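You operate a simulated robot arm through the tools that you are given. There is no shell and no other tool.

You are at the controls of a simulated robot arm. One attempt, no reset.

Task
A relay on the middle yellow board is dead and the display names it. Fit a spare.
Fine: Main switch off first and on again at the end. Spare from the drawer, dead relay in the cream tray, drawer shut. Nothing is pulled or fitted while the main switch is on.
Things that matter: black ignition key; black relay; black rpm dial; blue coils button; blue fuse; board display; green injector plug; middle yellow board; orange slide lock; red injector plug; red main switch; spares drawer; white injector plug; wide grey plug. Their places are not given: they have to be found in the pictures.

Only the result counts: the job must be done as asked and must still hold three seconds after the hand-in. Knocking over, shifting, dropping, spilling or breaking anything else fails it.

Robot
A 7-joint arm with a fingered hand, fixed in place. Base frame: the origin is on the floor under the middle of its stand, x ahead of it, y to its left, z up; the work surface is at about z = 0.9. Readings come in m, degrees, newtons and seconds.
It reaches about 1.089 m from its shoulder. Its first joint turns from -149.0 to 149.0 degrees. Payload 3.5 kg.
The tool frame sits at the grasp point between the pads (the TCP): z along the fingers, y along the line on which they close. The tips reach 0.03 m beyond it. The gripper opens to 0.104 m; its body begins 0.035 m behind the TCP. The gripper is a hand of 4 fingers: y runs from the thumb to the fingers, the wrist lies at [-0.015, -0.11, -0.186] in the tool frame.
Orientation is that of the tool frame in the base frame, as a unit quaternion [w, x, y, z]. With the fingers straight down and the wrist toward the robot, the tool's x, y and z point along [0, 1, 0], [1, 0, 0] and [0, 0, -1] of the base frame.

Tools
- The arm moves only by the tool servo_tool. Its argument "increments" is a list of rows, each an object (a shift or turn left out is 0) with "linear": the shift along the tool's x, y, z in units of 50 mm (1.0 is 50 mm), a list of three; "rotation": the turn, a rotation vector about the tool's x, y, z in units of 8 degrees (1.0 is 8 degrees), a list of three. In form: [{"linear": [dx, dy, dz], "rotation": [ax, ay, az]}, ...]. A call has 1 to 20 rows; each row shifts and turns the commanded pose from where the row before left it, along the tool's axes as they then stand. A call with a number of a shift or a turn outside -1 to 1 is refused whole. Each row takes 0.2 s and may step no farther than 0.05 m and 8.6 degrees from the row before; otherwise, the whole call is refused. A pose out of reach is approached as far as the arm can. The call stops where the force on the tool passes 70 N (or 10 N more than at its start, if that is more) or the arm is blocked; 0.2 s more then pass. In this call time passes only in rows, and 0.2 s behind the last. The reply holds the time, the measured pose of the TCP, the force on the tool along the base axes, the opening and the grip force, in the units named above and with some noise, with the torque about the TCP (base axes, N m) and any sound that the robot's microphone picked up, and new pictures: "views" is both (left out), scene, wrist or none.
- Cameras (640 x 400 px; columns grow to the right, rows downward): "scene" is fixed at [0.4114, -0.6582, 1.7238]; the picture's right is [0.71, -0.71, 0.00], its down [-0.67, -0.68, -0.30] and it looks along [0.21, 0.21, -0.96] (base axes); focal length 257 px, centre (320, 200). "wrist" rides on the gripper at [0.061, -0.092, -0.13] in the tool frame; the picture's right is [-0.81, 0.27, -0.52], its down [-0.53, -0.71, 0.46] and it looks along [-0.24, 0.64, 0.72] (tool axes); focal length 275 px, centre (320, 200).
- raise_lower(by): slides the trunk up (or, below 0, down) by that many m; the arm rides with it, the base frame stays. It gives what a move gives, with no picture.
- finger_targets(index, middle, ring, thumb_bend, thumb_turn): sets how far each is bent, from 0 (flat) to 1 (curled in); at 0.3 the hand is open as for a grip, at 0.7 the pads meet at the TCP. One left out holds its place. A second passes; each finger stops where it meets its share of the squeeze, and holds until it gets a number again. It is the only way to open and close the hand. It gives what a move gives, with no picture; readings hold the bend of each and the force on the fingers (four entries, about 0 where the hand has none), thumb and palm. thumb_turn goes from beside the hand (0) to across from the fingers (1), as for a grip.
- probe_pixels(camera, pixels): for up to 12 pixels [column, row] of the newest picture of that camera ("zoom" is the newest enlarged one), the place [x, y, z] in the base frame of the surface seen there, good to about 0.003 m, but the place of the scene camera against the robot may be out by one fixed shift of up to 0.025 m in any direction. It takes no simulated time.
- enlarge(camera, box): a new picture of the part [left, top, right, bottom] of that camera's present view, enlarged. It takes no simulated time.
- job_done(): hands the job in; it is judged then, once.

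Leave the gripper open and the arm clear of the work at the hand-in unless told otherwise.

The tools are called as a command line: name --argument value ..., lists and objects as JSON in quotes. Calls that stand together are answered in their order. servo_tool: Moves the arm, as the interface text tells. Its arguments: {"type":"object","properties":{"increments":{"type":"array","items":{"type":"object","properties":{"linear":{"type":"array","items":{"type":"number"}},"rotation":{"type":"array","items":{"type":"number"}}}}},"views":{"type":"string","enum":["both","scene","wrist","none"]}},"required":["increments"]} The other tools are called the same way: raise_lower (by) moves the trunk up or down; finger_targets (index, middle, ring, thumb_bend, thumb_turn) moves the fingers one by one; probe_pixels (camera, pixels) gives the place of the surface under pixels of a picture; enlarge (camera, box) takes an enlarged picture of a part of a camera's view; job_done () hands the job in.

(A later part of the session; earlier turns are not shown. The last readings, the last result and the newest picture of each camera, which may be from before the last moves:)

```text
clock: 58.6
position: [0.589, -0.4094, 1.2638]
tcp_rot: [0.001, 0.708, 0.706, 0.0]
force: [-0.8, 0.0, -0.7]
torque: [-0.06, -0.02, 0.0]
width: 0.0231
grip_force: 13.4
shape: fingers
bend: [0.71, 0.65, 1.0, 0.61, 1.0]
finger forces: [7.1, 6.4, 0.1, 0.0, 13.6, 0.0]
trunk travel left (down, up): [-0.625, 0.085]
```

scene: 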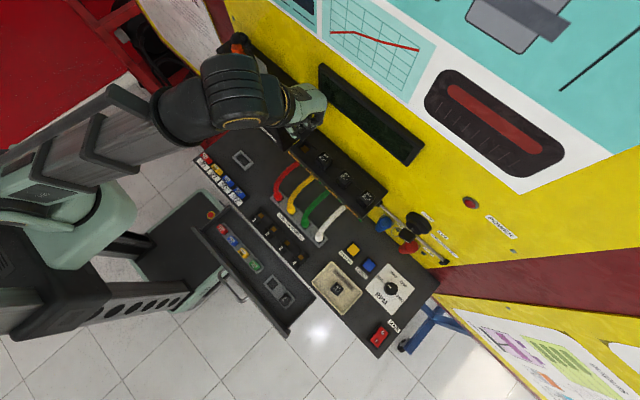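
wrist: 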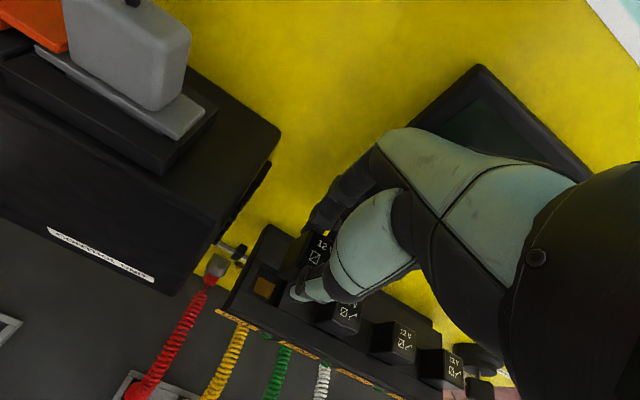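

Let me zoom on the held relay to check its yaw and exact position relative to the TCP.

enlarge --camera "wrist" --box '[270, 215, 350, 285]'

probe_pixels --camera "zoom" --pixels '[[260, 130], [265, 160], [245, 180], [220, 200], [200, 240], [180, 280], [190, 300], [300, 170], [270, 250], [330, 150], [280, 290], [220, 260]]'

enlarge --camera "scene" --box '[295, 115, 345, 165]'

```text
5.71 times, centred on (310, 250) of wrist
```

zoom: 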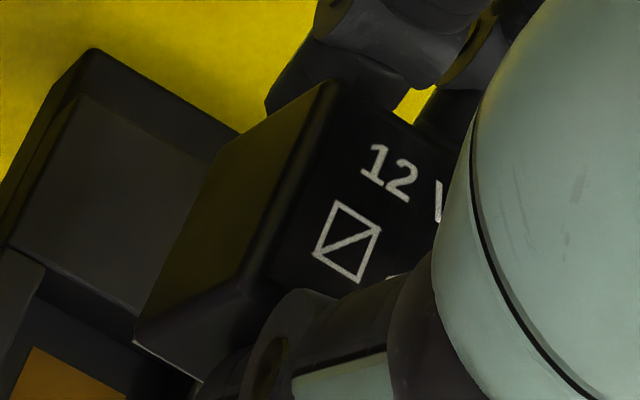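

```text
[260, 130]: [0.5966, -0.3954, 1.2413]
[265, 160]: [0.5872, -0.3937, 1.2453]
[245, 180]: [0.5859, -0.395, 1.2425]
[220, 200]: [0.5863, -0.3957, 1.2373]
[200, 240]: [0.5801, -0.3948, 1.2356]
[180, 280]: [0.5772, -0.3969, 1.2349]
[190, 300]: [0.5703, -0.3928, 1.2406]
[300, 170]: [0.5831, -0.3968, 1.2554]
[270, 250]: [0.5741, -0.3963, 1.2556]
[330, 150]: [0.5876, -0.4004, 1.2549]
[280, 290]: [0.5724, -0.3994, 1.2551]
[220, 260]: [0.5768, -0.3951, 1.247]
```

```text
8.00 times, centred on (320, 140) of scene
```

zoom: 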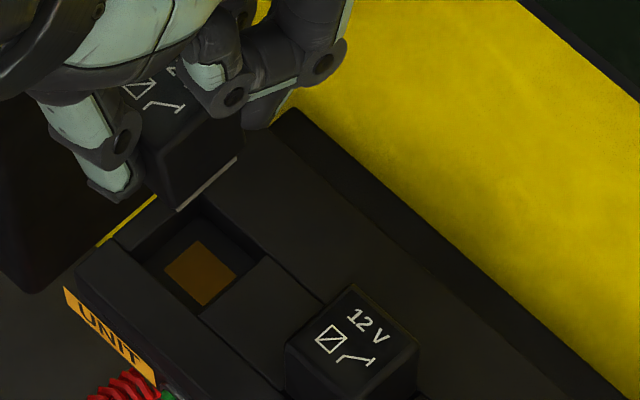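

Left face is parallel to x (yaw ≈0), at y≈−0.3945. Now find the relay's front and back x-extents.

enlarge --camera "wrist" --box '[270, 215, 350, 285]'

probe_pixels --camera "zoom" --pixels '[[140, 340], [160, 345], [180, 350], [200, 330], [240, 310], [265, 280], [250, 290], [150, 345], [320, 90], [330, 85], [318, 100], [400, 120]]'

```text
5.71 times, centred on (310, 250) of wrist
```

zoom: 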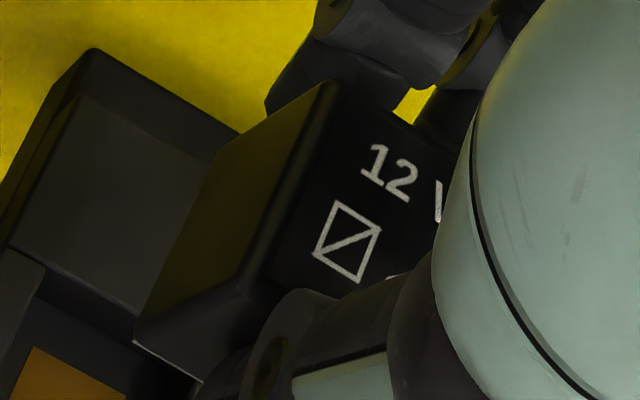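

```text
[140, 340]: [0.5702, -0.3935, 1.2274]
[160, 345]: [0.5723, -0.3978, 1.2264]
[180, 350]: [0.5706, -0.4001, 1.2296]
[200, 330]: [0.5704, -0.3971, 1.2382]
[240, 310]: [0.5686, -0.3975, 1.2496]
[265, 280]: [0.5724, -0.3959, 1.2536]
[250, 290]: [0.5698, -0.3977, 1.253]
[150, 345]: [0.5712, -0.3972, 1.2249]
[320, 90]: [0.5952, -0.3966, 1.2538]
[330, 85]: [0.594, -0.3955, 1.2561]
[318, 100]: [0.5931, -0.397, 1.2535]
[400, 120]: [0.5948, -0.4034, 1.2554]
```

Held relay: front face x≈0.5705, back ≈0.596. I also want the relay's total height: probe the dead relay's top against the tray floor in the scene view.

enlarge --camera "scene" --box '[310, 265, 365, 315]'

probe_pixels --camera "zoom" --pixels '[[310, 195], [330, 180], [300, 210], [230, 200], [250, 260], [380, 260], [320, 260], [290, 245], [270, 200], [200, 150]]'

```text
8.00 times, centred on (338, 290) of scene
```

zoom: 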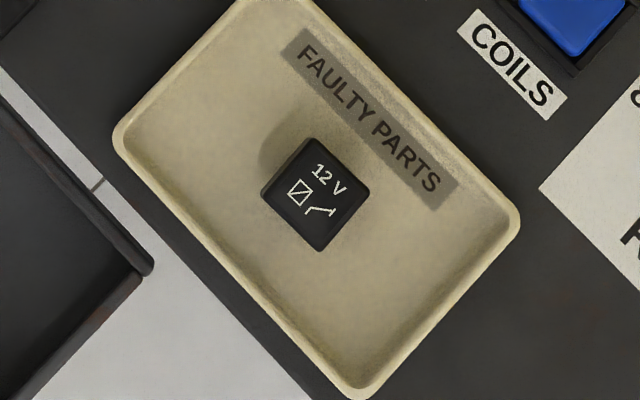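

```text
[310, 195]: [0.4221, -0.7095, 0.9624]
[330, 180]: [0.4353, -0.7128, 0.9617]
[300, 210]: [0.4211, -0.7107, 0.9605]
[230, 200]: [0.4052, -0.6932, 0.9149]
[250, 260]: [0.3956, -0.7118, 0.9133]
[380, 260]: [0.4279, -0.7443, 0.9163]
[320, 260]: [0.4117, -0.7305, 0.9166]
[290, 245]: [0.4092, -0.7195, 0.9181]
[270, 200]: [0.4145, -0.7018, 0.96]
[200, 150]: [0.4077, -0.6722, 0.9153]
```

Total relay height is about 46 mm, matching socket floor to relay top. Now check the socket rim in this same view against the held relay.

enlarge --camera "wrist" --box '[230, 230, 320, 320]'

servo_tool --increments '[{"linear": [0, 0, 0]}]' --views "none"

```text
4.44 times, centred on (275, 275) of wrist
```

zoom: 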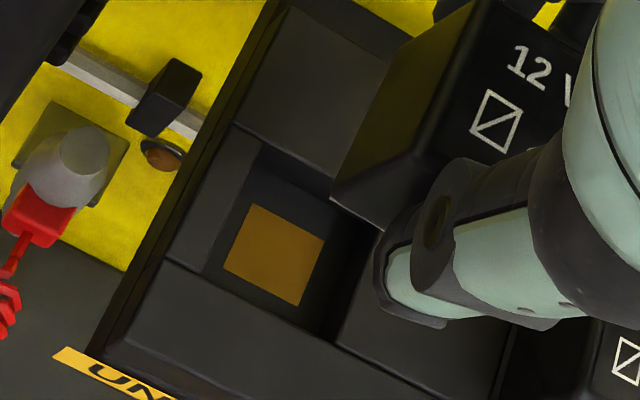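

```text
clock: 59.0
position: [0.589, -0.4082, 1.2642]
tcp_rot: [0.001, 0.708, 0.706, 0.001]
force: [-0.2, -0.3, 0.2]
torque: [0.0, -0.03, 0.01]
width: 0.0234
grip_force: 14.1
shape: fingers
bend: [0.71, 0.65, 1.0, 0.61, 1.0]
finger forces: [7.0, 6.4, 0.0, 0.1, 13.7, 0.0]
trunk travel left (down, up): [-0.625, 0.085]
```

enlarge --camera "wrist" --box '[230, 230, 320, 320]'

probe_pixels --camera "zoom" --pixels '[[258, 135], [300, 160], [325, 180], [250, 150], [225, 200], [200, 260], [210, 285], [260, 310], [315, 342], [345, 330], [360, 290], [375, 250]]'

probe_pixels --camera "zoom" --pixels '[[335, 190], [345, 200], [365, 215], [400, 130], [425, 60], [440, 150], [455, 100], [475, 10], [360, 170], [270, 250], [390, 215], [420, 170]]'

```text
4.44 times, centred on (275, 275) of wrist
```

zoom: 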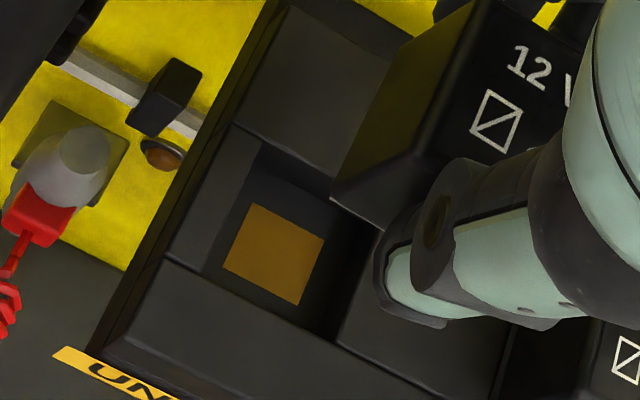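

```text
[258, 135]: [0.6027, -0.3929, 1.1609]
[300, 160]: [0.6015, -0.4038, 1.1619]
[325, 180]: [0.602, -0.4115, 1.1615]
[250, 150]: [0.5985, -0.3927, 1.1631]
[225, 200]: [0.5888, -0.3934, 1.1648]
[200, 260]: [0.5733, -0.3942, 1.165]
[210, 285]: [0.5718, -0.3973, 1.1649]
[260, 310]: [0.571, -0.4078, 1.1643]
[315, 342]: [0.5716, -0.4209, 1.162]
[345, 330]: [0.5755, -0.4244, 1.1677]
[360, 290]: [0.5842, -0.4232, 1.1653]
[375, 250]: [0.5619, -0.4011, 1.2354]
```

```text
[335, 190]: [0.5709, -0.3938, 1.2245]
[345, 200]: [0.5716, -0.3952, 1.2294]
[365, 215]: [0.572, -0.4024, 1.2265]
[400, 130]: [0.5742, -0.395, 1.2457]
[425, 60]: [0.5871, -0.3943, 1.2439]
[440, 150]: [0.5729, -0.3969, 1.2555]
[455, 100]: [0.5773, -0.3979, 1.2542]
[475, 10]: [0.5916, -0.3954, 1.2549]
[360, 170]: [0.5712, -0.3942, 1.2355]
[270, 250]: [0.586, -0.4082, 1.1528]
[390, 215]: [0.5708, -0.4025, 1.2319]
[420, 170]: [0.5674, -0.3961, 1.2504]
```

Socket centre (0.587, −0.4085), 30 mm square; held relay centre ≈(0.585, −0.408). I shift +2 mm in x, and lower 35 mm so the relay's underside is ~10 mm above the rim, then re-check.

servo_tool --increments '[{"linear": [-0.01, 0.04, 0.3]}, {"linear": [0, 0, 0.3]}, {"linear": [0, 0, 0.1]}]' --views "both"

enlarge --camera "scene" --box '[290, 115, 350, 175]'

enlarge --camera "wrist" --box '[250, 200, 340, 310]'

probe_pixels --camera "zoom" --pixels '[[200, 200], [250, 150], [300, 100], [220, 240], [260, 230], [180, 220], [240, 200], [320, 150], [160, 200], [200, 150], [280, 200], [150, 250]]'

```text
clock: 59.8
position: [0.592, -0.4082, 1.2277]
tcp_rot: [0.0, 0.707, 0.707, 0.002]
force: [0.1, -1.0, 0.3]
torque: [0.0, 0.03, -0.02]
width: 0.0232
grip_force: 13.7
shape: fingers
bend: [0.71, 0.65, 1.0, 0.61, 1.0]
finger forces: [7.1, 6.4, 0.0, 0.0, 13.6, 0.0]
trunk travel left (down, up): [-0.625, 0.085]
```

scene: 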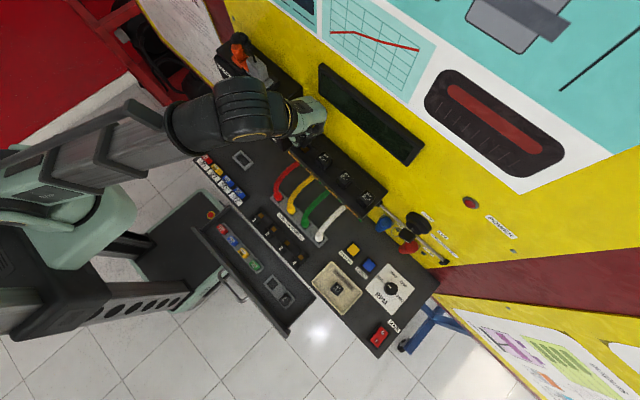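
wrist: 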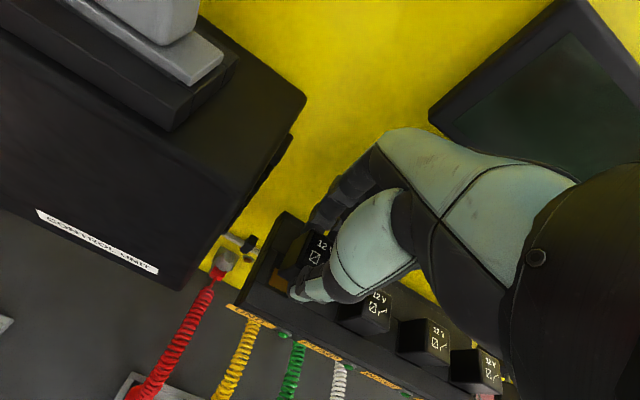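

```text
6.67 times, centred on (320, 145) of scene
```

zoom: 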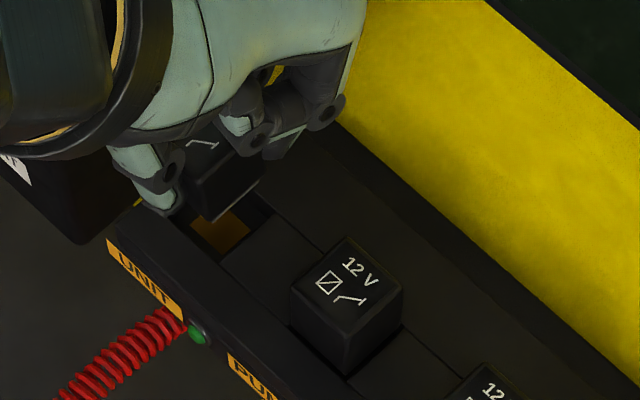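

```text
3.64 times, centred on (295, 255) of wrist
```

zoom: 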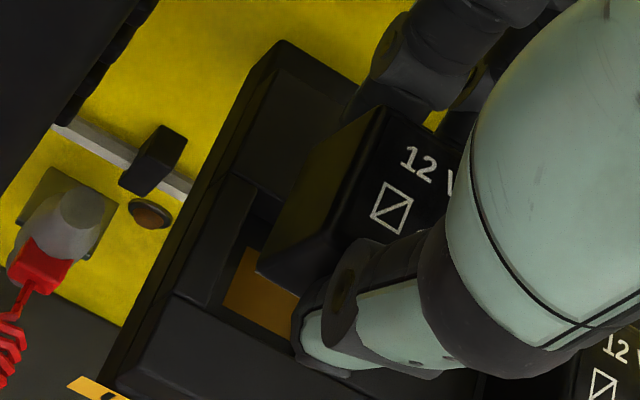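

```text
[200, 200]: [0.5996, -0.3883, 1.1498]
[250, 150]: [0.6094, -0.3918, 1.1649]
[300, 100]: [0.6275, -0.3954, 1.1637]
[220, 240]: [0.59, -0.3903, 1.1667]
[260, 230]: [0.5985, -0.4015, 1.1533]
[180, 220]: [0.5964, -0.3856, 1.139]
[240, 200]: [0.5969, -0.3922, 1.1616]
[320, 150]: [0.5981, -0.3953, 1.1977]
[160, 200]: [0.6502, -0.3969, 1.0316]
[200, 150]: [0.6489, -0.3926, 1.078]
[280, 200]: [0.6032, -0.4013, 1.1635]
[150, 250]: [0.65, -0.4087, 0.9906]
```

Probe the relay and socket again from this lower pose.

probe_pixels --camera "zoom" --pixels '[[340, 150], [310, 200], [290, 240], [265, 265], [275, 280], [300, 285], [320, 260], [360, 120], [375, 130], [345, 225], [340, 245], [390, 120]]'

probe_pixels --camera "zoom" --pixels '[[255, 180], [285, 195], [235, 210], [215, 260], [190, 292], [240, 320], [290, 350], [200, 310], [260, 170], [205, 285], [250, 190], [180, 285]]'

```text
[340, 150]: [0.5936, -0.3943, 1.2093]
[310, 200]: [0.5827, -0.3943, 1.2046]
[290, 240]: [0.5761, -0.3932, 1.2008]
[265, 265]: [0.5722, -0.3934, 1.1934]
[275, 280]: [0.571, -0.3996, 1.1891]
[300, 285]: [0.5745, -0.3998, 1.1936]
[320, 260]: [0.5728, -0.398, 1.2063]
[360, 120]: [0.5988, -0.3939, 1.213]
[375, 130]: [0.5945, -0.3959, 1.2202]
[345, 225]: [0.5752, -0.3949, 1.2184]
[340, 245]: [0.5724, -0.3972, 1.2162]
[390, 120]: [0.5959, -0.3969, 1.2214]
```

```text
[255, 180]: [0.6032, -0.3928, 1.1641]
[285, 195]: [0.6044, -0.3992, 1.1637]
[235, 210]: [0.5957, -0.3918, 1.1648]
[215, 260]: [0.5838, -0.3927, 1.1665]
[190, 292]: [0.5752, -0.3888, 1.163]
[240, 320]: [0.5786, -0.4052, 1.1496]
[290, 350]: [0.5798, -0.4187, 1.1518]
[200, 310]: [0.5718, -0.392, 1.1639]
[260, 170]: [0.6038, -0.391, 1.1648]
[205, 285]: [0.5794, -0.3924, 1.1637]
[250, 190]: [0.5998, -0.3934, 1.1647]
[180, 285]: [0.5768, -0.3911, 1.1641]
```

Relay (x 0.572–0.599, left face −0.394) sits within the hole (x 0.572–0.602, left edge −0.393). Nudge +1 mm x, −0.7 mm y, and lower 14 mm to start the insertion.

servo_tool --increments '[{"linear": [-0.014, 0.02, 0.1]}, {"linear": [0, 0, 0.1]}, {"linear": [0, 0, 0.08]}]' --views "both"

enlarge --camera "scene" --box '[290, 115, 350, 175]'

enlarge --camera "wrist" --box '[250, 200, 340, 310]'

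```text
clock: 60.6
position: [0.5932, -0.4102, 1.2159]
tcp_rot: [0.001, 0.708, 0.706, 0.0]
force: [-1.1, 0.8, 0.1]
torque: [-0.02, -0.02, 0.01]
width: 0.0233
grip_force: 13.5
shape: fingers
bend: [0.71, 0.65, 1.0, 0.61, 1.0]
finger forces: [7.0, 6.4, 0.1, 0.1, 13.6, 0.0]
trunk travel left (down, up): [-0.625, 0.085]
```

scene: 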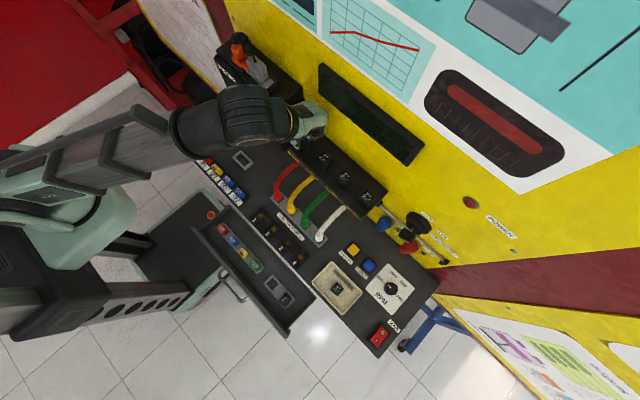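
wrist: 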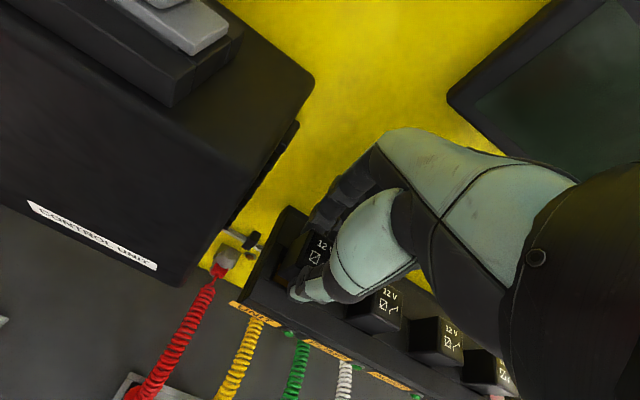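

```text
6.67 times, centred on (320, 145) of scene
```

zoom: 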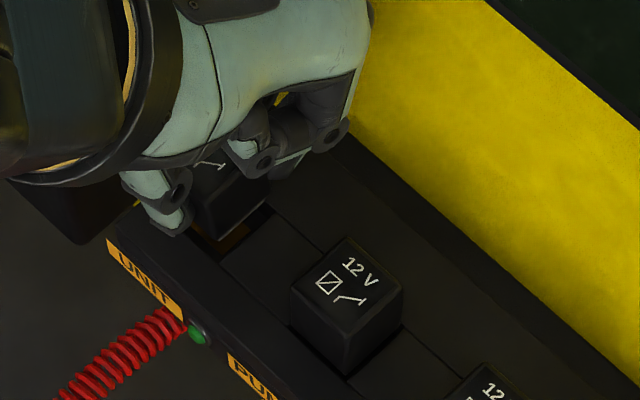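

```text
3.64 times, centred on (295, 255) of wrist
```

zoom: 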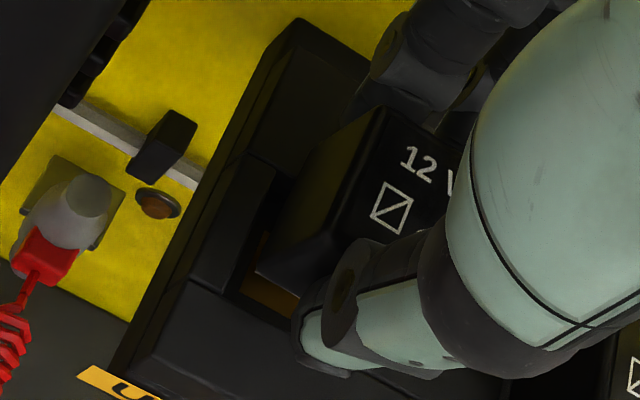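

No contact force yet. Continue down in 4–5 mm steps.

servo_tool --increments '[{"linear": [0, 0, 0.09]}]' --views "none"

servo_tool --increments '[{"linear": [0, 0, 0.08]}]' --views "wrist"

enlarge --camera "wrist" --box '[250, 200, 340, 310]'

enlarge --camera "scene" --box '[290, 115, 350, 175]'

```text
clock: 61.0
position: [0.5933, -0.4101, 1.2109]
tcp_rot: [0.0, 0.708, 0.706, 0.0]
force: [-0.2, -0.4, -0.6]
torque: [0.02, 0.0, -0.01]
width: 0.0234
grip_force: 13.5
shape: fingers
bend: [0.71, 0.65, 1.0, 0.61, 1.0]
finger forces: [7.1, 6.4, 0.1, 0.1, 13.6, 0.0]
trunk travel left (down, up): [-0.625, 0.085]
```

```text
clock: 61.4
position: [0.5928, -0.41, 1.2063]
tcp_rot: [0.0, 0.707, 0.707, 0.0]
force: [0.1, 0.1, 0.0]
torque: [0.02, 0.01, 0.01]
width: 0.0234
grip_force: 13.6
shape: fingers
bend: [0.71, 0.65, 1.0, 0.61, 1.0]
finger forces: [7.1, 6.4, 0.0, 0.0, 13.6, 0.1]
trunk travel left (down, up): [-0.625, 0.085]
```

wrist: 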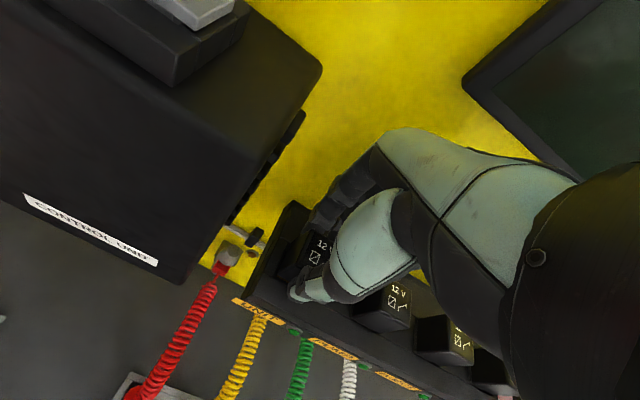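

```text
3.64 times, centred on (295, 255) of wrist
```

zoom: 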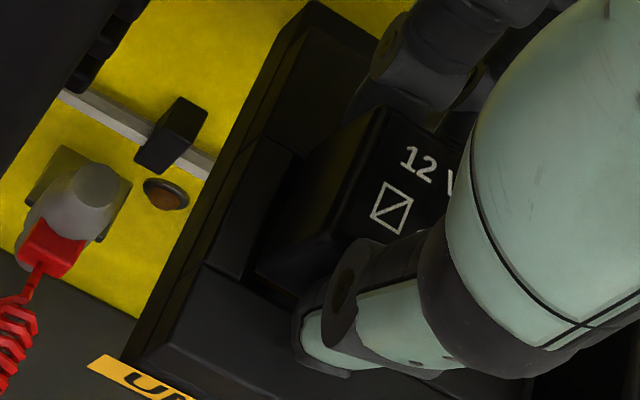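

```text
6.67 times, centred on (320, 145) of scene
```

zoom: 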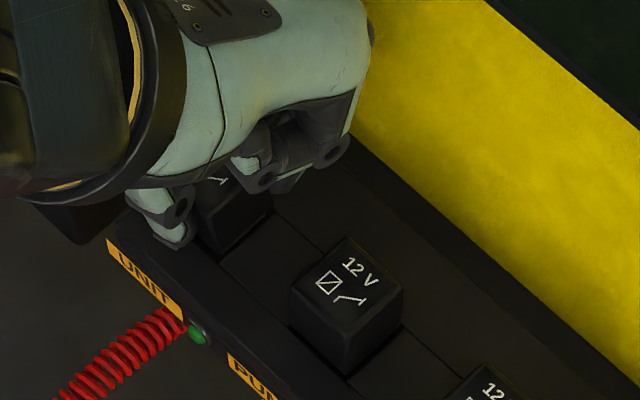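

Nearly in. Continue by 3 mm steps and watch the force.

servo_tool --increments '[{"linear": [0, 0, 0.06]}]' --views "none"

servo_tool --increments '[{"linear": [0, 0, 0.04]}]' --views "wrist"

probe_pixels --camera "wrist" --pixels '[[318, 242], [313, 252], [325, 240], [400, 295], [392, 305], [460, 340], [455, 350], [345, 275]]'

```text
clock: 61.8
position: [0.5924, -0.4091, 1.2052]
tcp_rot: [0.001, 0.708, 0.706, 0.001]
force: [0.5, -0.5, 5.3]
torque: [0.01, 0.02, 0.01]
width: 0.023
grip_force: 14.2
shape: fingers
bend: [0.71, 0.65, 1.0, 0.61, 1.0]
finger forces: [7.5, 6.7, 0.1, 0.0, 13.8, 0.0]
trunk travel left (down, up): [-0.625, 0.085]
```

```text
clock: 62.2
position: [0.5929, -0.4097, 1.2038]
tcp_rot: [0.001, 0.708, 0.706, 0.001]
force: [0.7, -1.0, 12.6]
torque: [-0.02, 0.1, 0.01]
width: 0.0232
grip_force: 14.9
shape: fingers
bend: [0.71, 0.65, 1.0, 0.61, 1.0]
finger forces: [8.1, 7.5, 0.1, 0.0, 13.9, 0.0]
trunk travel left (down, up): [-0.625, 0.085]
```

wrist: 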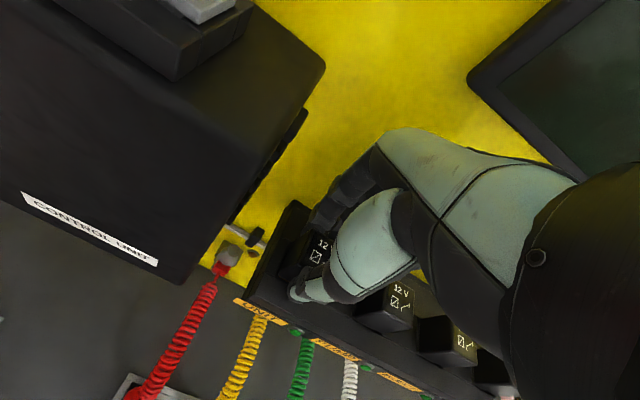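

```text
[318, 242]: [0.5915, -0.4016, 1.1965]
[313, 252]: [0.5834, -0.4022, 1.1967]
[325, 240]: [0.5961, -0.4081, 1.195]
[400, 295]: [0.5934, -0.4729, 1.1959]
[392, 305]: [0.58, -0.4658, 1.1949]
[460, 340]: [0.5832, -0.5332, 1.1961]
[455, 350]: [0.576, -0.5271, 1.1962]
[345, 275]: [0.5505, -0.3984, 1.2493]
```

The relay top is at 1.196, level with its neighbours, with 12.6 N of seating force. I press 2 mm more to be sure it is fully home.

servo_tool --increments '[{"linear": [0, 0, 0.05]}]' --views "wrist"

probe_pixels --camera "wrist" --pixels '[[318, 242], [313, 252], [325, 240], [402, 293], [394, 303], [463, 340]]'

enlarge --camera "wrist" --box '[250, 200, 340, 310]'

```text
clock: 62.6
position: [0.5942, -0.4094, 1.2011]
tcp_rot: [0.003, 0.708, 0.706, 0.001]
force: [5.0, -2.2, 19.9]
torque: [-0.03, -0.03, 0.01]
width: 0.0231
grip_force: 17.0
shape: fingers
bend: [0.71, 0.64, 1.0, 0.61, 1.0]
finger forces: [9.7, 9.6, 0.1, 0.0, 13.8, 0.0]
trunk travel left (down, up): [-0.625, 0.085]
```

wrist: 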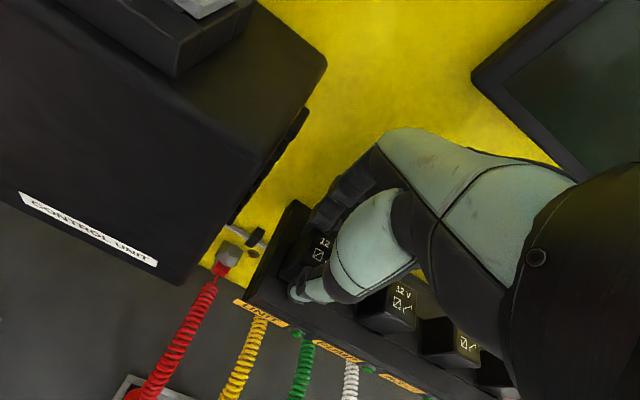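

```text
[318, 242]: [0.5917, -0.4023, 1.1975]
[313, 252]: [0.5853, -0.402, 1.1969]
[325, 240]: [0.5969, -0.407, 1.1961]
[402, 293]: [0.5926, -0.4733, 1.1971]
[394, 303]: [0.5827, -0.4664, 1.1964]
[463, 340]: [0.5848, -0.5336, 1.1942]
```

```text
3.64 times, centred on (295, 255) of wrist
```

zoom: 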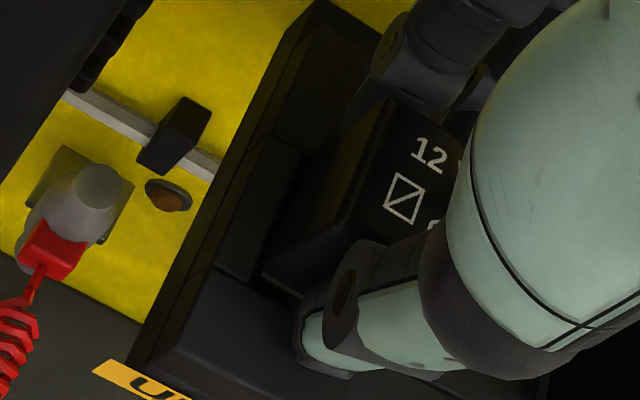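

Seated (20 N, tops level). Open the fingers slightly and check the relay stays put.

finger_targets --index 0.54 --middle 0.54 --thumb_bend 0.53

servo_tool --increments '[{"linear": [0, 0, -0.1]}, {"linear": [0, 0, -0.3]}, {"linear": [0, 0, -0.5]}]' --views "both"

enlarge --camera "wrist" --box '[230, 200, 430, 350]'

enlarge --camera "scene" --box '[270, 100, 370, 190]'

```text
clock: 63.6
position: [0.5947, -0.4096, 1.2005]
tcp_rot: [-0.001, 0.707, 0.707, 0.0]
force: [-1.9, 0.0, -0.2]
torque: [-0.03, 0.01, -0.03]
width: 0.0424
grip_force: 1.2
shape: fingers
bend: [0.54, 0.55, 1.0, 0.53, 1.0]
finger forces: [0.0, 1.8, 0.1, 0.1, 0.0, 0.0]
trunk travel left (down, up): [-0.625, 0.085]
```

```text
clock: 64.4
position: [0.5929, -0.4086, 1.2452]
tcp_rot: [0.0, 0.708, 0.706, 0.001]
force: [-1.4, 0.3, 0.1]
torque: [0.0, -0.01, -0.02]
width: 0.0421
grip_force: 0.4
shape: fingers
bend: [0.54, 0.54, 1.0, 0.53, 1.0]
finger forces: [0.1, 0.9, 0.1, 0.0, 0.0, 0.0]
trunk travel left (down, up): [-0.625, 0.085]
```

scene: 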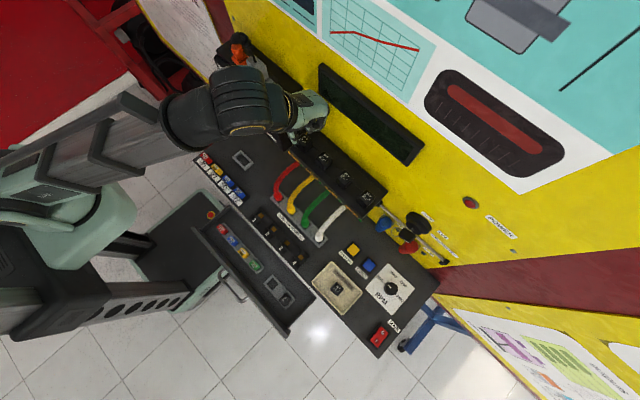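
wrist: 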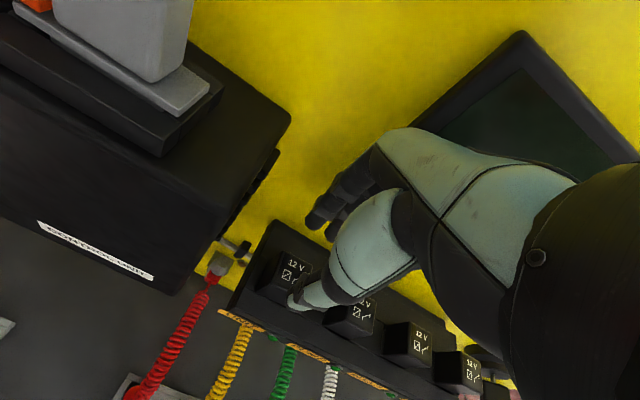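

```text
2.67 times, centred on (330, 275) of wrist
```

zoom: 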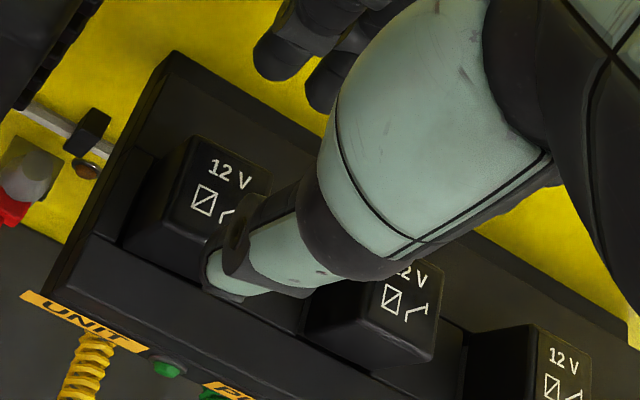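

```text
4.44 times, centred on (320, 145) of scene
```

zoom: 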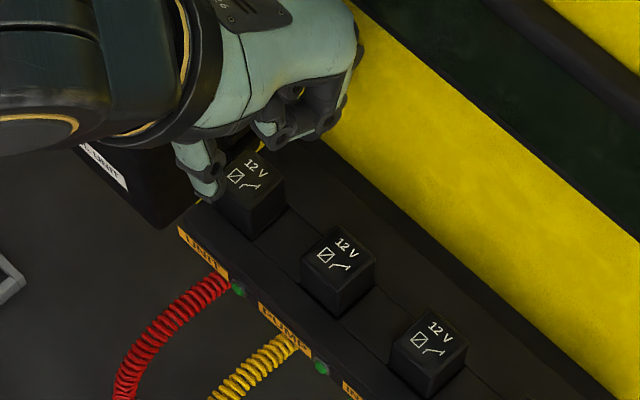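

The spare stands in the UNIT socket, level with the others. Now close the drawer: I back away from the board and return above the handle (drawer face at x≈0.213).

servo_tool --increments '[{"linear": [0, -0.5, -0.2]}, {"linear": [0, -0.9, -0.2]}, {"linear": [0, -0.9, -0.1]}, {"linear": [-0.137, -0.765, 0.425]}, {"linear": [-0.137, -0.765, 0.425]}, {"linear": [-0.137, -0.765, 0.425]}, {"linear": [-0.137, -0.765, 0.425]}, {"linear": [-0.137, -0.765, 0.425]}, {"linear": [-0.137, -0.765, 0.425]}, {"linear": [-0.137, -0.765, 0.425]}, {"linear": [-0.137, -0.765, 0.425]}]' --views "both"

finger_targets --index 0.57 --middle 1.0 --ring 1.0 --thumb_bend 0.5

enlarge --camera "scene" --box '[270, 100, 400, 220]'

```text
clock: 66.8
position: [0.1726, -0.4668, 1.0977]
tcp_rot: [0.001, 0.707, 0.707, 0.0]
force: [0.6, 0.0, 0.0]
torque: [0.0, -0.02, 0.01]
width: 0.0428
grip_force: 0.1
shape: fingers
bend: [0.54, 0.54, 1.0, 0.53, 1.0]
finger forces: [0.1, 0.1, 0.0, 0.1, 0.0, 0.0]
trunk travel left (down, up): [-0.625, 0.085]
```

scene: 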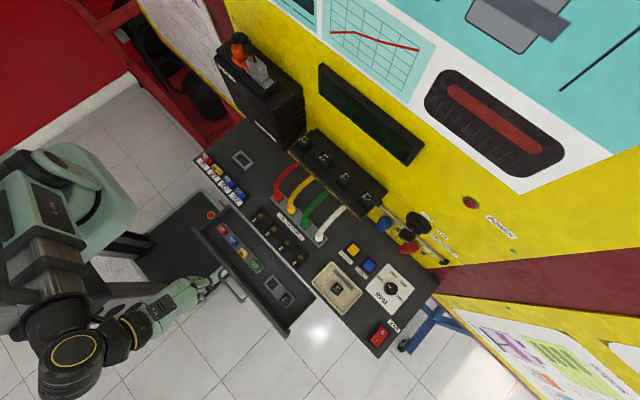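
wrist: 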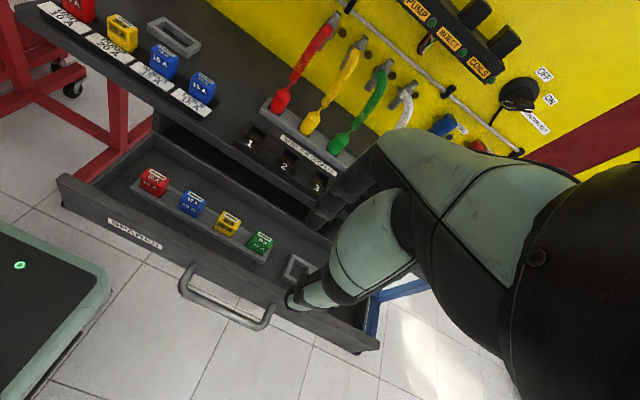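

```text
clock: 67.8
position: [0.174, -0.4648, 1.0973]
tcp_rot: [0.0, 0.707, 0.707, 0.0]
force: [0.1, 0.1, -0.6]
torque: [-0.02, 0.0, 0.04]
width: 0.0437
grip_force: 0.1
shape: fingers
bend: [0.56, 1.0, 1.0, 0.5, 1.0]
finger forces: [0.0, 0.0, 0.0, 0.0, 0.1, 0.0]
trunk travel left (down, up): [-0.625, 0.085]
```

```text
3.33 times, centred on (335, 160) of scene
```

zoom: 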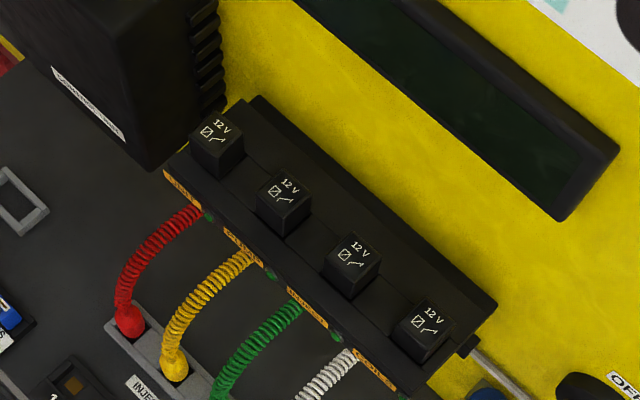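

All four relays stand level. Now probe the handle bar and drawer face before descending.

probe_pixels --camera "wrist" --pixels '[[185, 285], [205, 302], [225, 312], [245, 322], [190, 265], [210, 270], [240, 290], [270, 305], [130, 235], [330, 330], [60, 180], [100, 225]]'

```text
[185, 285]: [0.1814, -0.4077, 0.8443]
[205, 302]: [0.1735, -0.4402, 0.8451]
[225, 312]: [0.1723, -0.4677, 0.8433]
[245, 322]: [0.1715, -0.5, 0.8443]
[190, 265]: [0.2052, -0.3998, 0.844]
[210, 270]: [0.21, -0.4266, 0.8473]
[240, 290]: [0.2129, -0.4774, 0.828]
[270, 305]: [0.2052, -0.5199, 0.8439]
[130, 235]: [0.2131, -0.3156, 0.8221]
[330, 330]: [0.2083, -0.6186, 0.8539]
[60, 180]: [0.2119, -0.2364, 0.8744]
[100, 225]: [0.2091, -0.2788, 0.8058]
```

Bar spans x≈0.170–0.182, face at 0.2125. I align the index mid-gap (TCP x≈0.170) and descend to just above the bar.

servo_tool --increments '[{"linear": [0, -0.07, 0.9]}, {"linear": [0, 0, 0.9]}, {"linear": [0, 0, 0.9]}, {"linear": [0, 0, 0.9]}, {"linear": [0, 0, 0.5]}]' --views "wrist"

enlarge --camera "wrist" --box '[180, 120, 440, 330]'

probe_pixels --camera "zoom" --pixels '[[325, 195], [320, 205], [340, 165], [300, 250], [260, 220], [310, 255], [280, 160], [300, 175]]'

```text
clock: 69.0
position: [0.1691, -0.467, 0.8945]
tcp_rot: [0.001, 0.708, 0.707, 0.001]
force: [1.0, -0.8, 0.3]
torque: [0.01, 0.01, 0.02]
width: 0.0441
grip_force: 0.0
shape: fingers
bend: [0.56, 1.0, 1.0, 0.5, 1.0]
finger forces: [0.0, 0.1, 0.1, 0.0, 0.0, 0.1]
trunk travel left (down, up): [-0.625, 0.085]
```

wrist: 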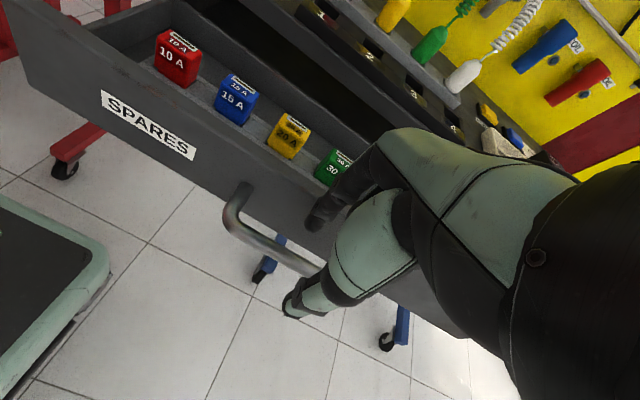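

```text
1.90 times, centred on (310, 225) of wrist
```

zoom: 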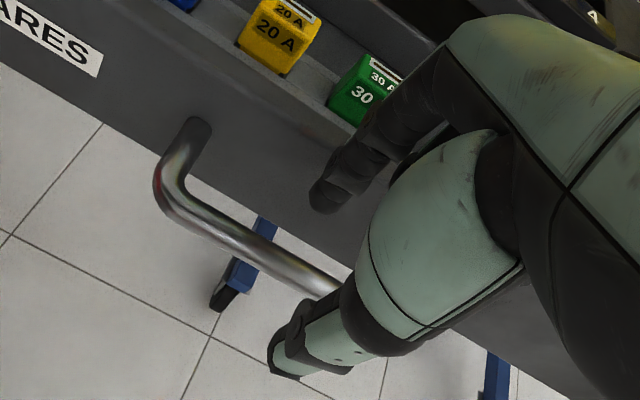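

```text
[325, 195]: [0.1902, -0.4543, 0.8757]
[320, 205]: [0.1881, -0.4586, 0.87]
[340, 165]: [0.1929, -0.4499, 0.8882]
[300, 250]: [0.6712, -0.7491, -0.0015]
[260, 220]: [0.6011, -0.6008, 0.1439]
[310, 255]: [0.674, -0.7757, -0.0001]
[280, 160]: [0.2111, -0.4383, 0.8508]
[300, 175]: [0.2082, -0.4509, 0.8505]
```

The index (x≈0.189–0.205) is over the gap (0.182–0.2125). Descend in small steps.

servo_tool --increments '[{"linear": [0, 0, 0.1]}, {"linear": [0, 0, 0.1]}, {"linear": [0, 0, 0.1]}]' --views "none"

servo_tool --increments '[{"linear": [0, 0, 0.1]}, {"linear": [0, 0, 0.1]}, {"linear": [0, 0, 0.1]}, {"linear": [0, 0, 0.1]}]' --views "wrist"

```text
clock: 69.8
position: [0.1706, -0.4646, 0.8777]
tcp_rot: [0.001, 0.707, 0.707, 0.001]
force: [0.1, -0.6, 0.9]
torque: [0.03, 0.01, 0.01]
width: 0.0437
grip_force: 0.0
shape: fingers
bend: [0.56, 1.0, 1.0, 0.5, 1.0]
finger forces: [0.0, 0.0, 0.1, 0.0, 0.0, 0.0]
trunk travel left (down, up): [-0.625, 0.085]
```

```text
clock: 70.8
position: [0.1693, -0.4657, 0.8593]
tcp_rot: [0.0, 0.707, 0.707, 0.0]
force: [-0.7, 0.6, 0.9]
torque: [-0.01, 0.01, 0.0]
width: 0.044
grip_force: 0.2
shape: fingers
bend: [0.56, 1.0, 1.0, 0.5, 1.0]
finger forces: [0.0, 0.0, 0.1, 0.0, 0.1, 0.0]
trunk travel left (down, up): [-0.625, 0.085]
```

wrist: 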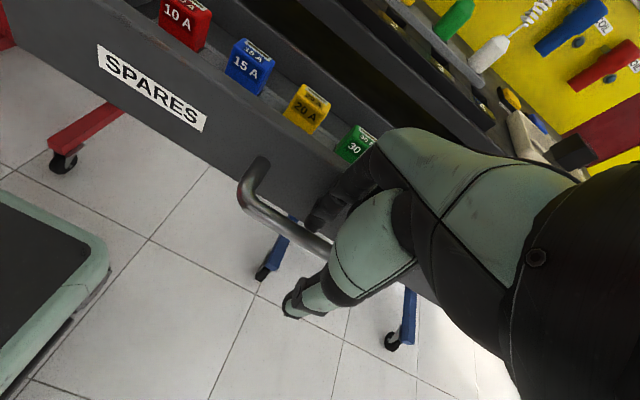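

In the gap without contact. Down 8 mm more, then push +x with the back of the index on the drawer face, first 30 mm.

servo_tool --increments '[{"linear": [0, 0, 0.16]}, {"linear": [0, 0.2, 0]}, {"linear": [0, 0.2, 0]}, {"linear": [0, 0.2, 0]}]' --views "wrist"

```text
clock: 71.8
position: [0.2, -0.4655, 0.8502]
tcp_rot: [0.0, 0.708, 0.706, 0.001]
force: [0.1, -0.4, 0.6]
torque: [-0.05, 0.0, 0.04]
width: 0.0438
grip_force: 0.0
shape: fingers
bend: [0.56, 1.0, 1.0, 0.5, 1.0]
finger forces: [0.1, 0.0, 0.1, 0.0, 0.0, 0.0]
trunk travel left (down, up): [-0.625, 0.085]
```

wrist: 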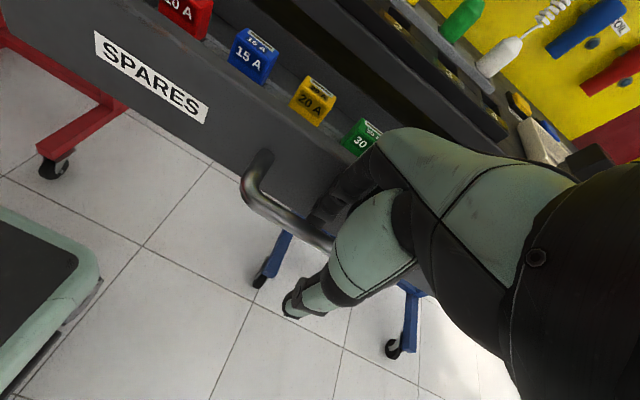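

The drawer moves in smoothly. Continue 90 mm.

servo_tool --increments '[{"linear": [0, 0.25, 0]}, {"linear": [0, 0.25, 0]}, {"linear": [0, 0.25, 0]}, {"linear": [0, 0.25, 0]}, {"linear": [0, 0.25, 0]}, {"linear": [0, 0.25, 0]}, {"linear": [0, 0.25, 0]}]' --views "both"

enlarge --camera "wrist" --box '[180, 120, 440, 330]'

```text
clock: 73.4
position: [0.2884, -0.4638, 0.8505]
tcp_rot: [0.002, 0.708, 0.706, 0.0]
force: [-0.1, 1.4, 0.3]
torque: [0.0, -0.02, 0.01]
width: 0.0437
grip_force: 0.0
shape: fingers
bend: [0.56, 1.0, 1.0, 0.5, 1.0]
finger forces: [0.1, 0.0, 0.1, 0.0, 0.0, 0.0]
trunk travel left (down, up): [-0.625, 0.085]
```

scene: 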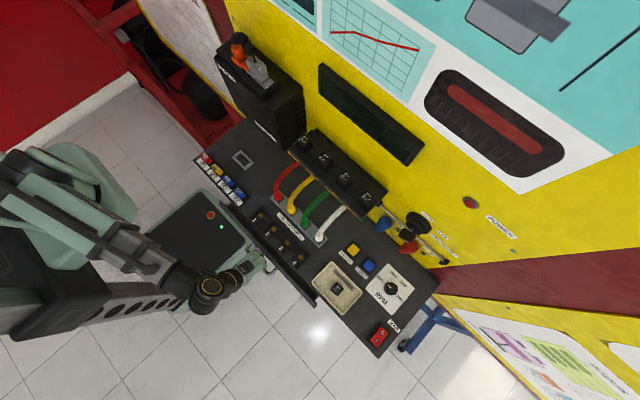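
wrist: 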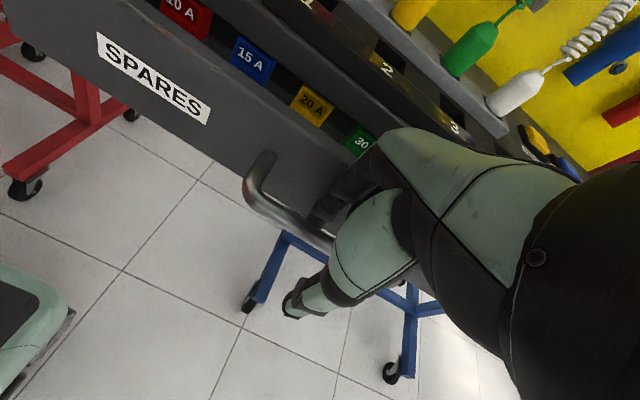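

```text
1.90 times, centred on (310, 225) of wrist
```

zoom: 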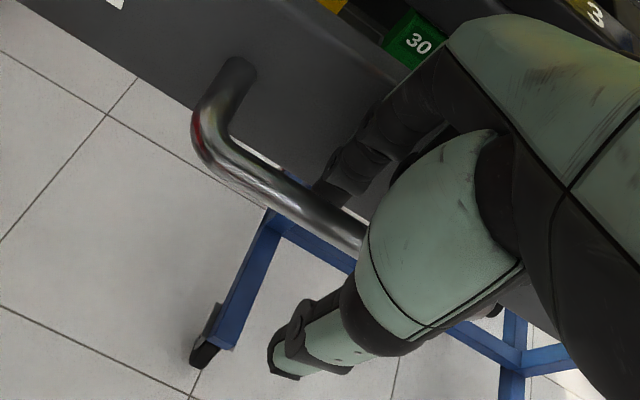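

About 30 mm remain. I lift out of the gap, move in front of the bar, and finish pushing on the bar from outside, away from the bench edge.

servo_tool --increments '[{"linear": [0, -0.08, 0]}, {"linear": [0, 0, -0.5]}, {"linear": [0, 0, -1]}, {"linear": [0, -0.75, 0]}, {"linear": [0, -0.75, 0]}]' --views "none"

finger_targets --index 0.57 --middle 0.6 --thumb_bend 0.5

servo_tool --increments '[{"linear": [0, 0, 0.5]}]' --views "wrist"

enlarge --camera "wrist" --box '[180, 120, 440, 330]'

probe_pixels --camera "zoom" --pixels '[[325, 195], [345, 165], [360, 215], [150, 120], [200, 160], [250, 180], [280, 200], [300, 120], [220, 100], [180, 150], [230, 165], [300, 160]]'

```text
clock: 74.6
position: [0.2064, -0.4613, 0.9262]
tcp_rot: [0.001, 0.708, 0.706, 0.001]
force: [-1.0, -0.1, 0.2]
torque: [0.02, 0.01, -0.02]
width: 0.0439
grip_force: 0.0
shape: fingers
bend: [0.56, 1.0, 1.0, 0.5, 1.0]
finger forces: [0.0, 0.0, 0.0, 0.0, 0.0, 0.0]
trunk travel left (down, up): [-0.625, 0.085]
```

```text
clock: 75.6
position: [0.206, -0.4602, 0.926]
tcp_rot: [0.001, 0.708, 0.706, 0.0]
force: [-0.3, 0.2, 0.7]
torque: [-0.01, 0.01, -0.04]
width: 0.0442
grip_force: 0.0
shape: fingers
bend: [0.56, 0.6, 1.0, 0.5, 1.0]
finger forces: [0.1, 0.0, 0.0, 0.0, 0.1, 0.0]
trunk travel left (down, up): [-0.625, 0.085]
```

```text
clock: 76.0
position: [0.2079, -0.4622, 0.9007]
tcp_rot: [0.0, 0.708, 0.706, 0.001]
force: [-0.2, -0.6, 0.2]
torque: [-0.01, 0.02, 0.04]
width: 0.0439
grip_force: 0.1
shape: fingers
bend: [0.56, 0.6, 1.0, 0.5, 1.0]
finger forces: [0.1, 0.1, 0.0, 0.1, 0.0, 0.1]
trunk travel left (down, up): [-0.625, 0.085]
```

wrist: 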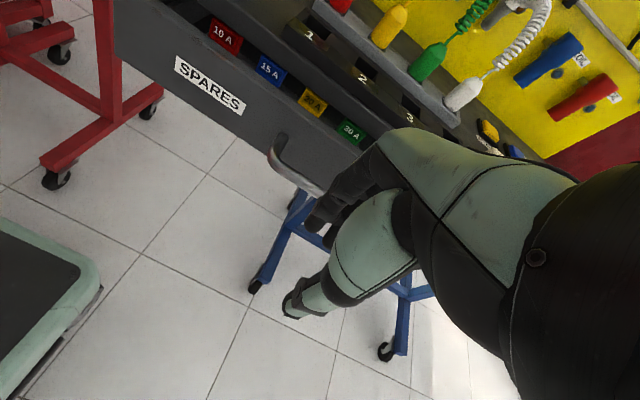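

```text
1.90 times, centred on (310, 225) of wrist
```

zoom: 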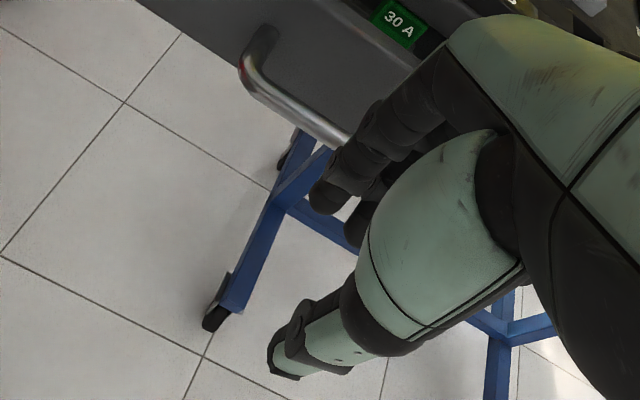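

```text
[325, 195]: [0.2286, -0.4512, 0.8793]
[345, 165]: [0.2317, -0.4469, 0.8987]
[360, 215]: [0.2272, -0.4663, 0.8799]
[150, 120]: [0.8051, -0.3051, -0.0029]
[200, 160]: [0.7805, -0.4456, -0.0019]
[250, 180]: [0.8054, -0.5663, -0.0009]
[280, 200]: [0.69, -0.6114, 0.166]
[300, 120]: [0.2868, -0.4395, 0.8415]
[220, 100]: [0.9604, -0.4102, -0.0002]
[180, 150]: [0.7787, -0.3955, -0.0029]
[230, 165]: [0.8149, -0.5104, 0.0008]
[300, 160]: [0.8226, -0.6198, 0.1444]
```

The bar front is at x≈0.283, fingers clear in front of it. Descend 48 mm and push toward the bench.

servo_tool --increments '[{"linear": [0, 0, 0.5]}, {"linear": [0, 0, 0.46]}, {"linear": [0, 0.25, 0]}, {"linear": [0, 0.25, 0]}, {"linear": [0, 0.25, 0]}, {"linear": [0, 0.2, 0]}]' --views "wrist"

enlarge --camera "wrist" --box '[180, 80, 440, 300]'

```text
clock: 77.4
position: [0.2564, -0.4653, 0.8523]
tcp_rot: [0.0, 0.708, 0.706, 0.001]
force: [1.0, -0.7, 0.0]
torque: [0.02, -0.01, 0.0]
width: 0.0439
grip_force: 0.0
shape: fingers
bend: [0.56, 0.6, 1.0, 0.5, 1.0]
finger forces: [0.0, 0.0, 0.1, 0.0, 0.0, 0.0]
trunk travel left (down, up): [-0.625, 0.085]
```

wrist: 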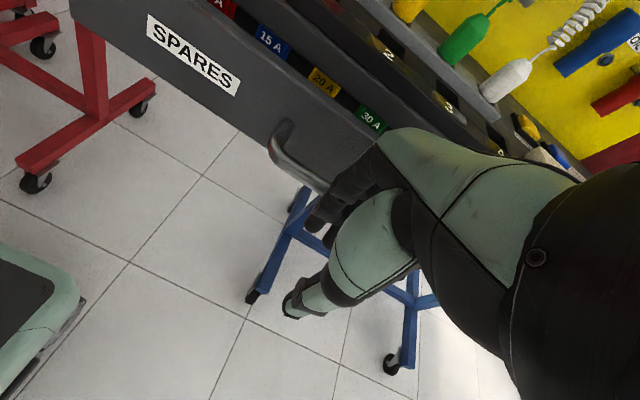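

```text
1.82 times, centred on (310, 190) of wrist
```

zoom: 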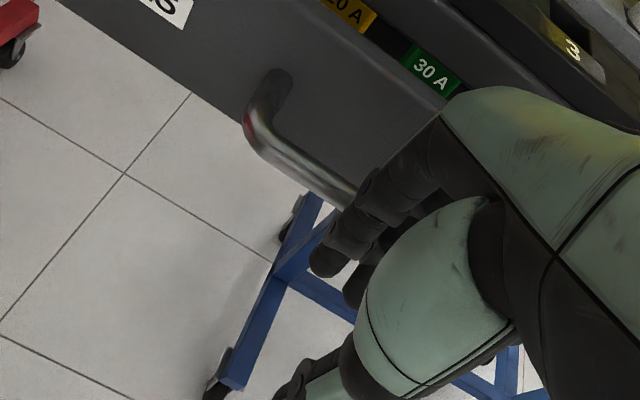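

The fingers bear on the bar; keep pushing in small steps.

servo_tool --increments '[{"linear": [0, 0.2, 0]}, {"linear": [0, 0.2, 0]}, {"linear": [0, 0.1, 0]}]' --views "wrist"

probe_pixels --camera "wrist" --pixels '[[200, 60], [240, 100], [150, 40], [280, 130], [250, 60], [330, 100]]'

```text
clock: 78.2
position: [0.2792, -0.4658, 0.8544]
tcp_rot: [0.0, 0.708, 0.706, 0.002]
force: [-7.5, -1.5, 5.4]
torque: [-0.07, -0.12, -0.12]
width: 0.0438
grip_force: 4.7
shape: fingers
bend: [0.56, 0.65, 1.0, 0.5, 1.0]
finger forces: [0.3, 8.7, 0.1, 0.1, 0.0, 0.1]
trunk travel left (down, up): [-0.625, 0.085]
```

wrist: 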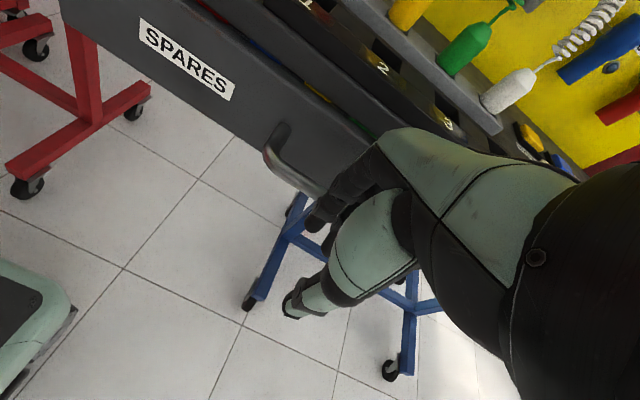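

```text
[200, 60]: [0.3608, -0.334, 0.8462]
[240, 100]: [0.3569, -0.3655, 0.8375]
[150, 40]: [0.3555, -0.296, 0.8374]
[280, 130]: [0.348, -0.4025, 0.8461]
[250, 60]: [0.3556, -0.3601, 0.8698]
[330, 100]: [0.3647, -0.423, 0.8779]
```

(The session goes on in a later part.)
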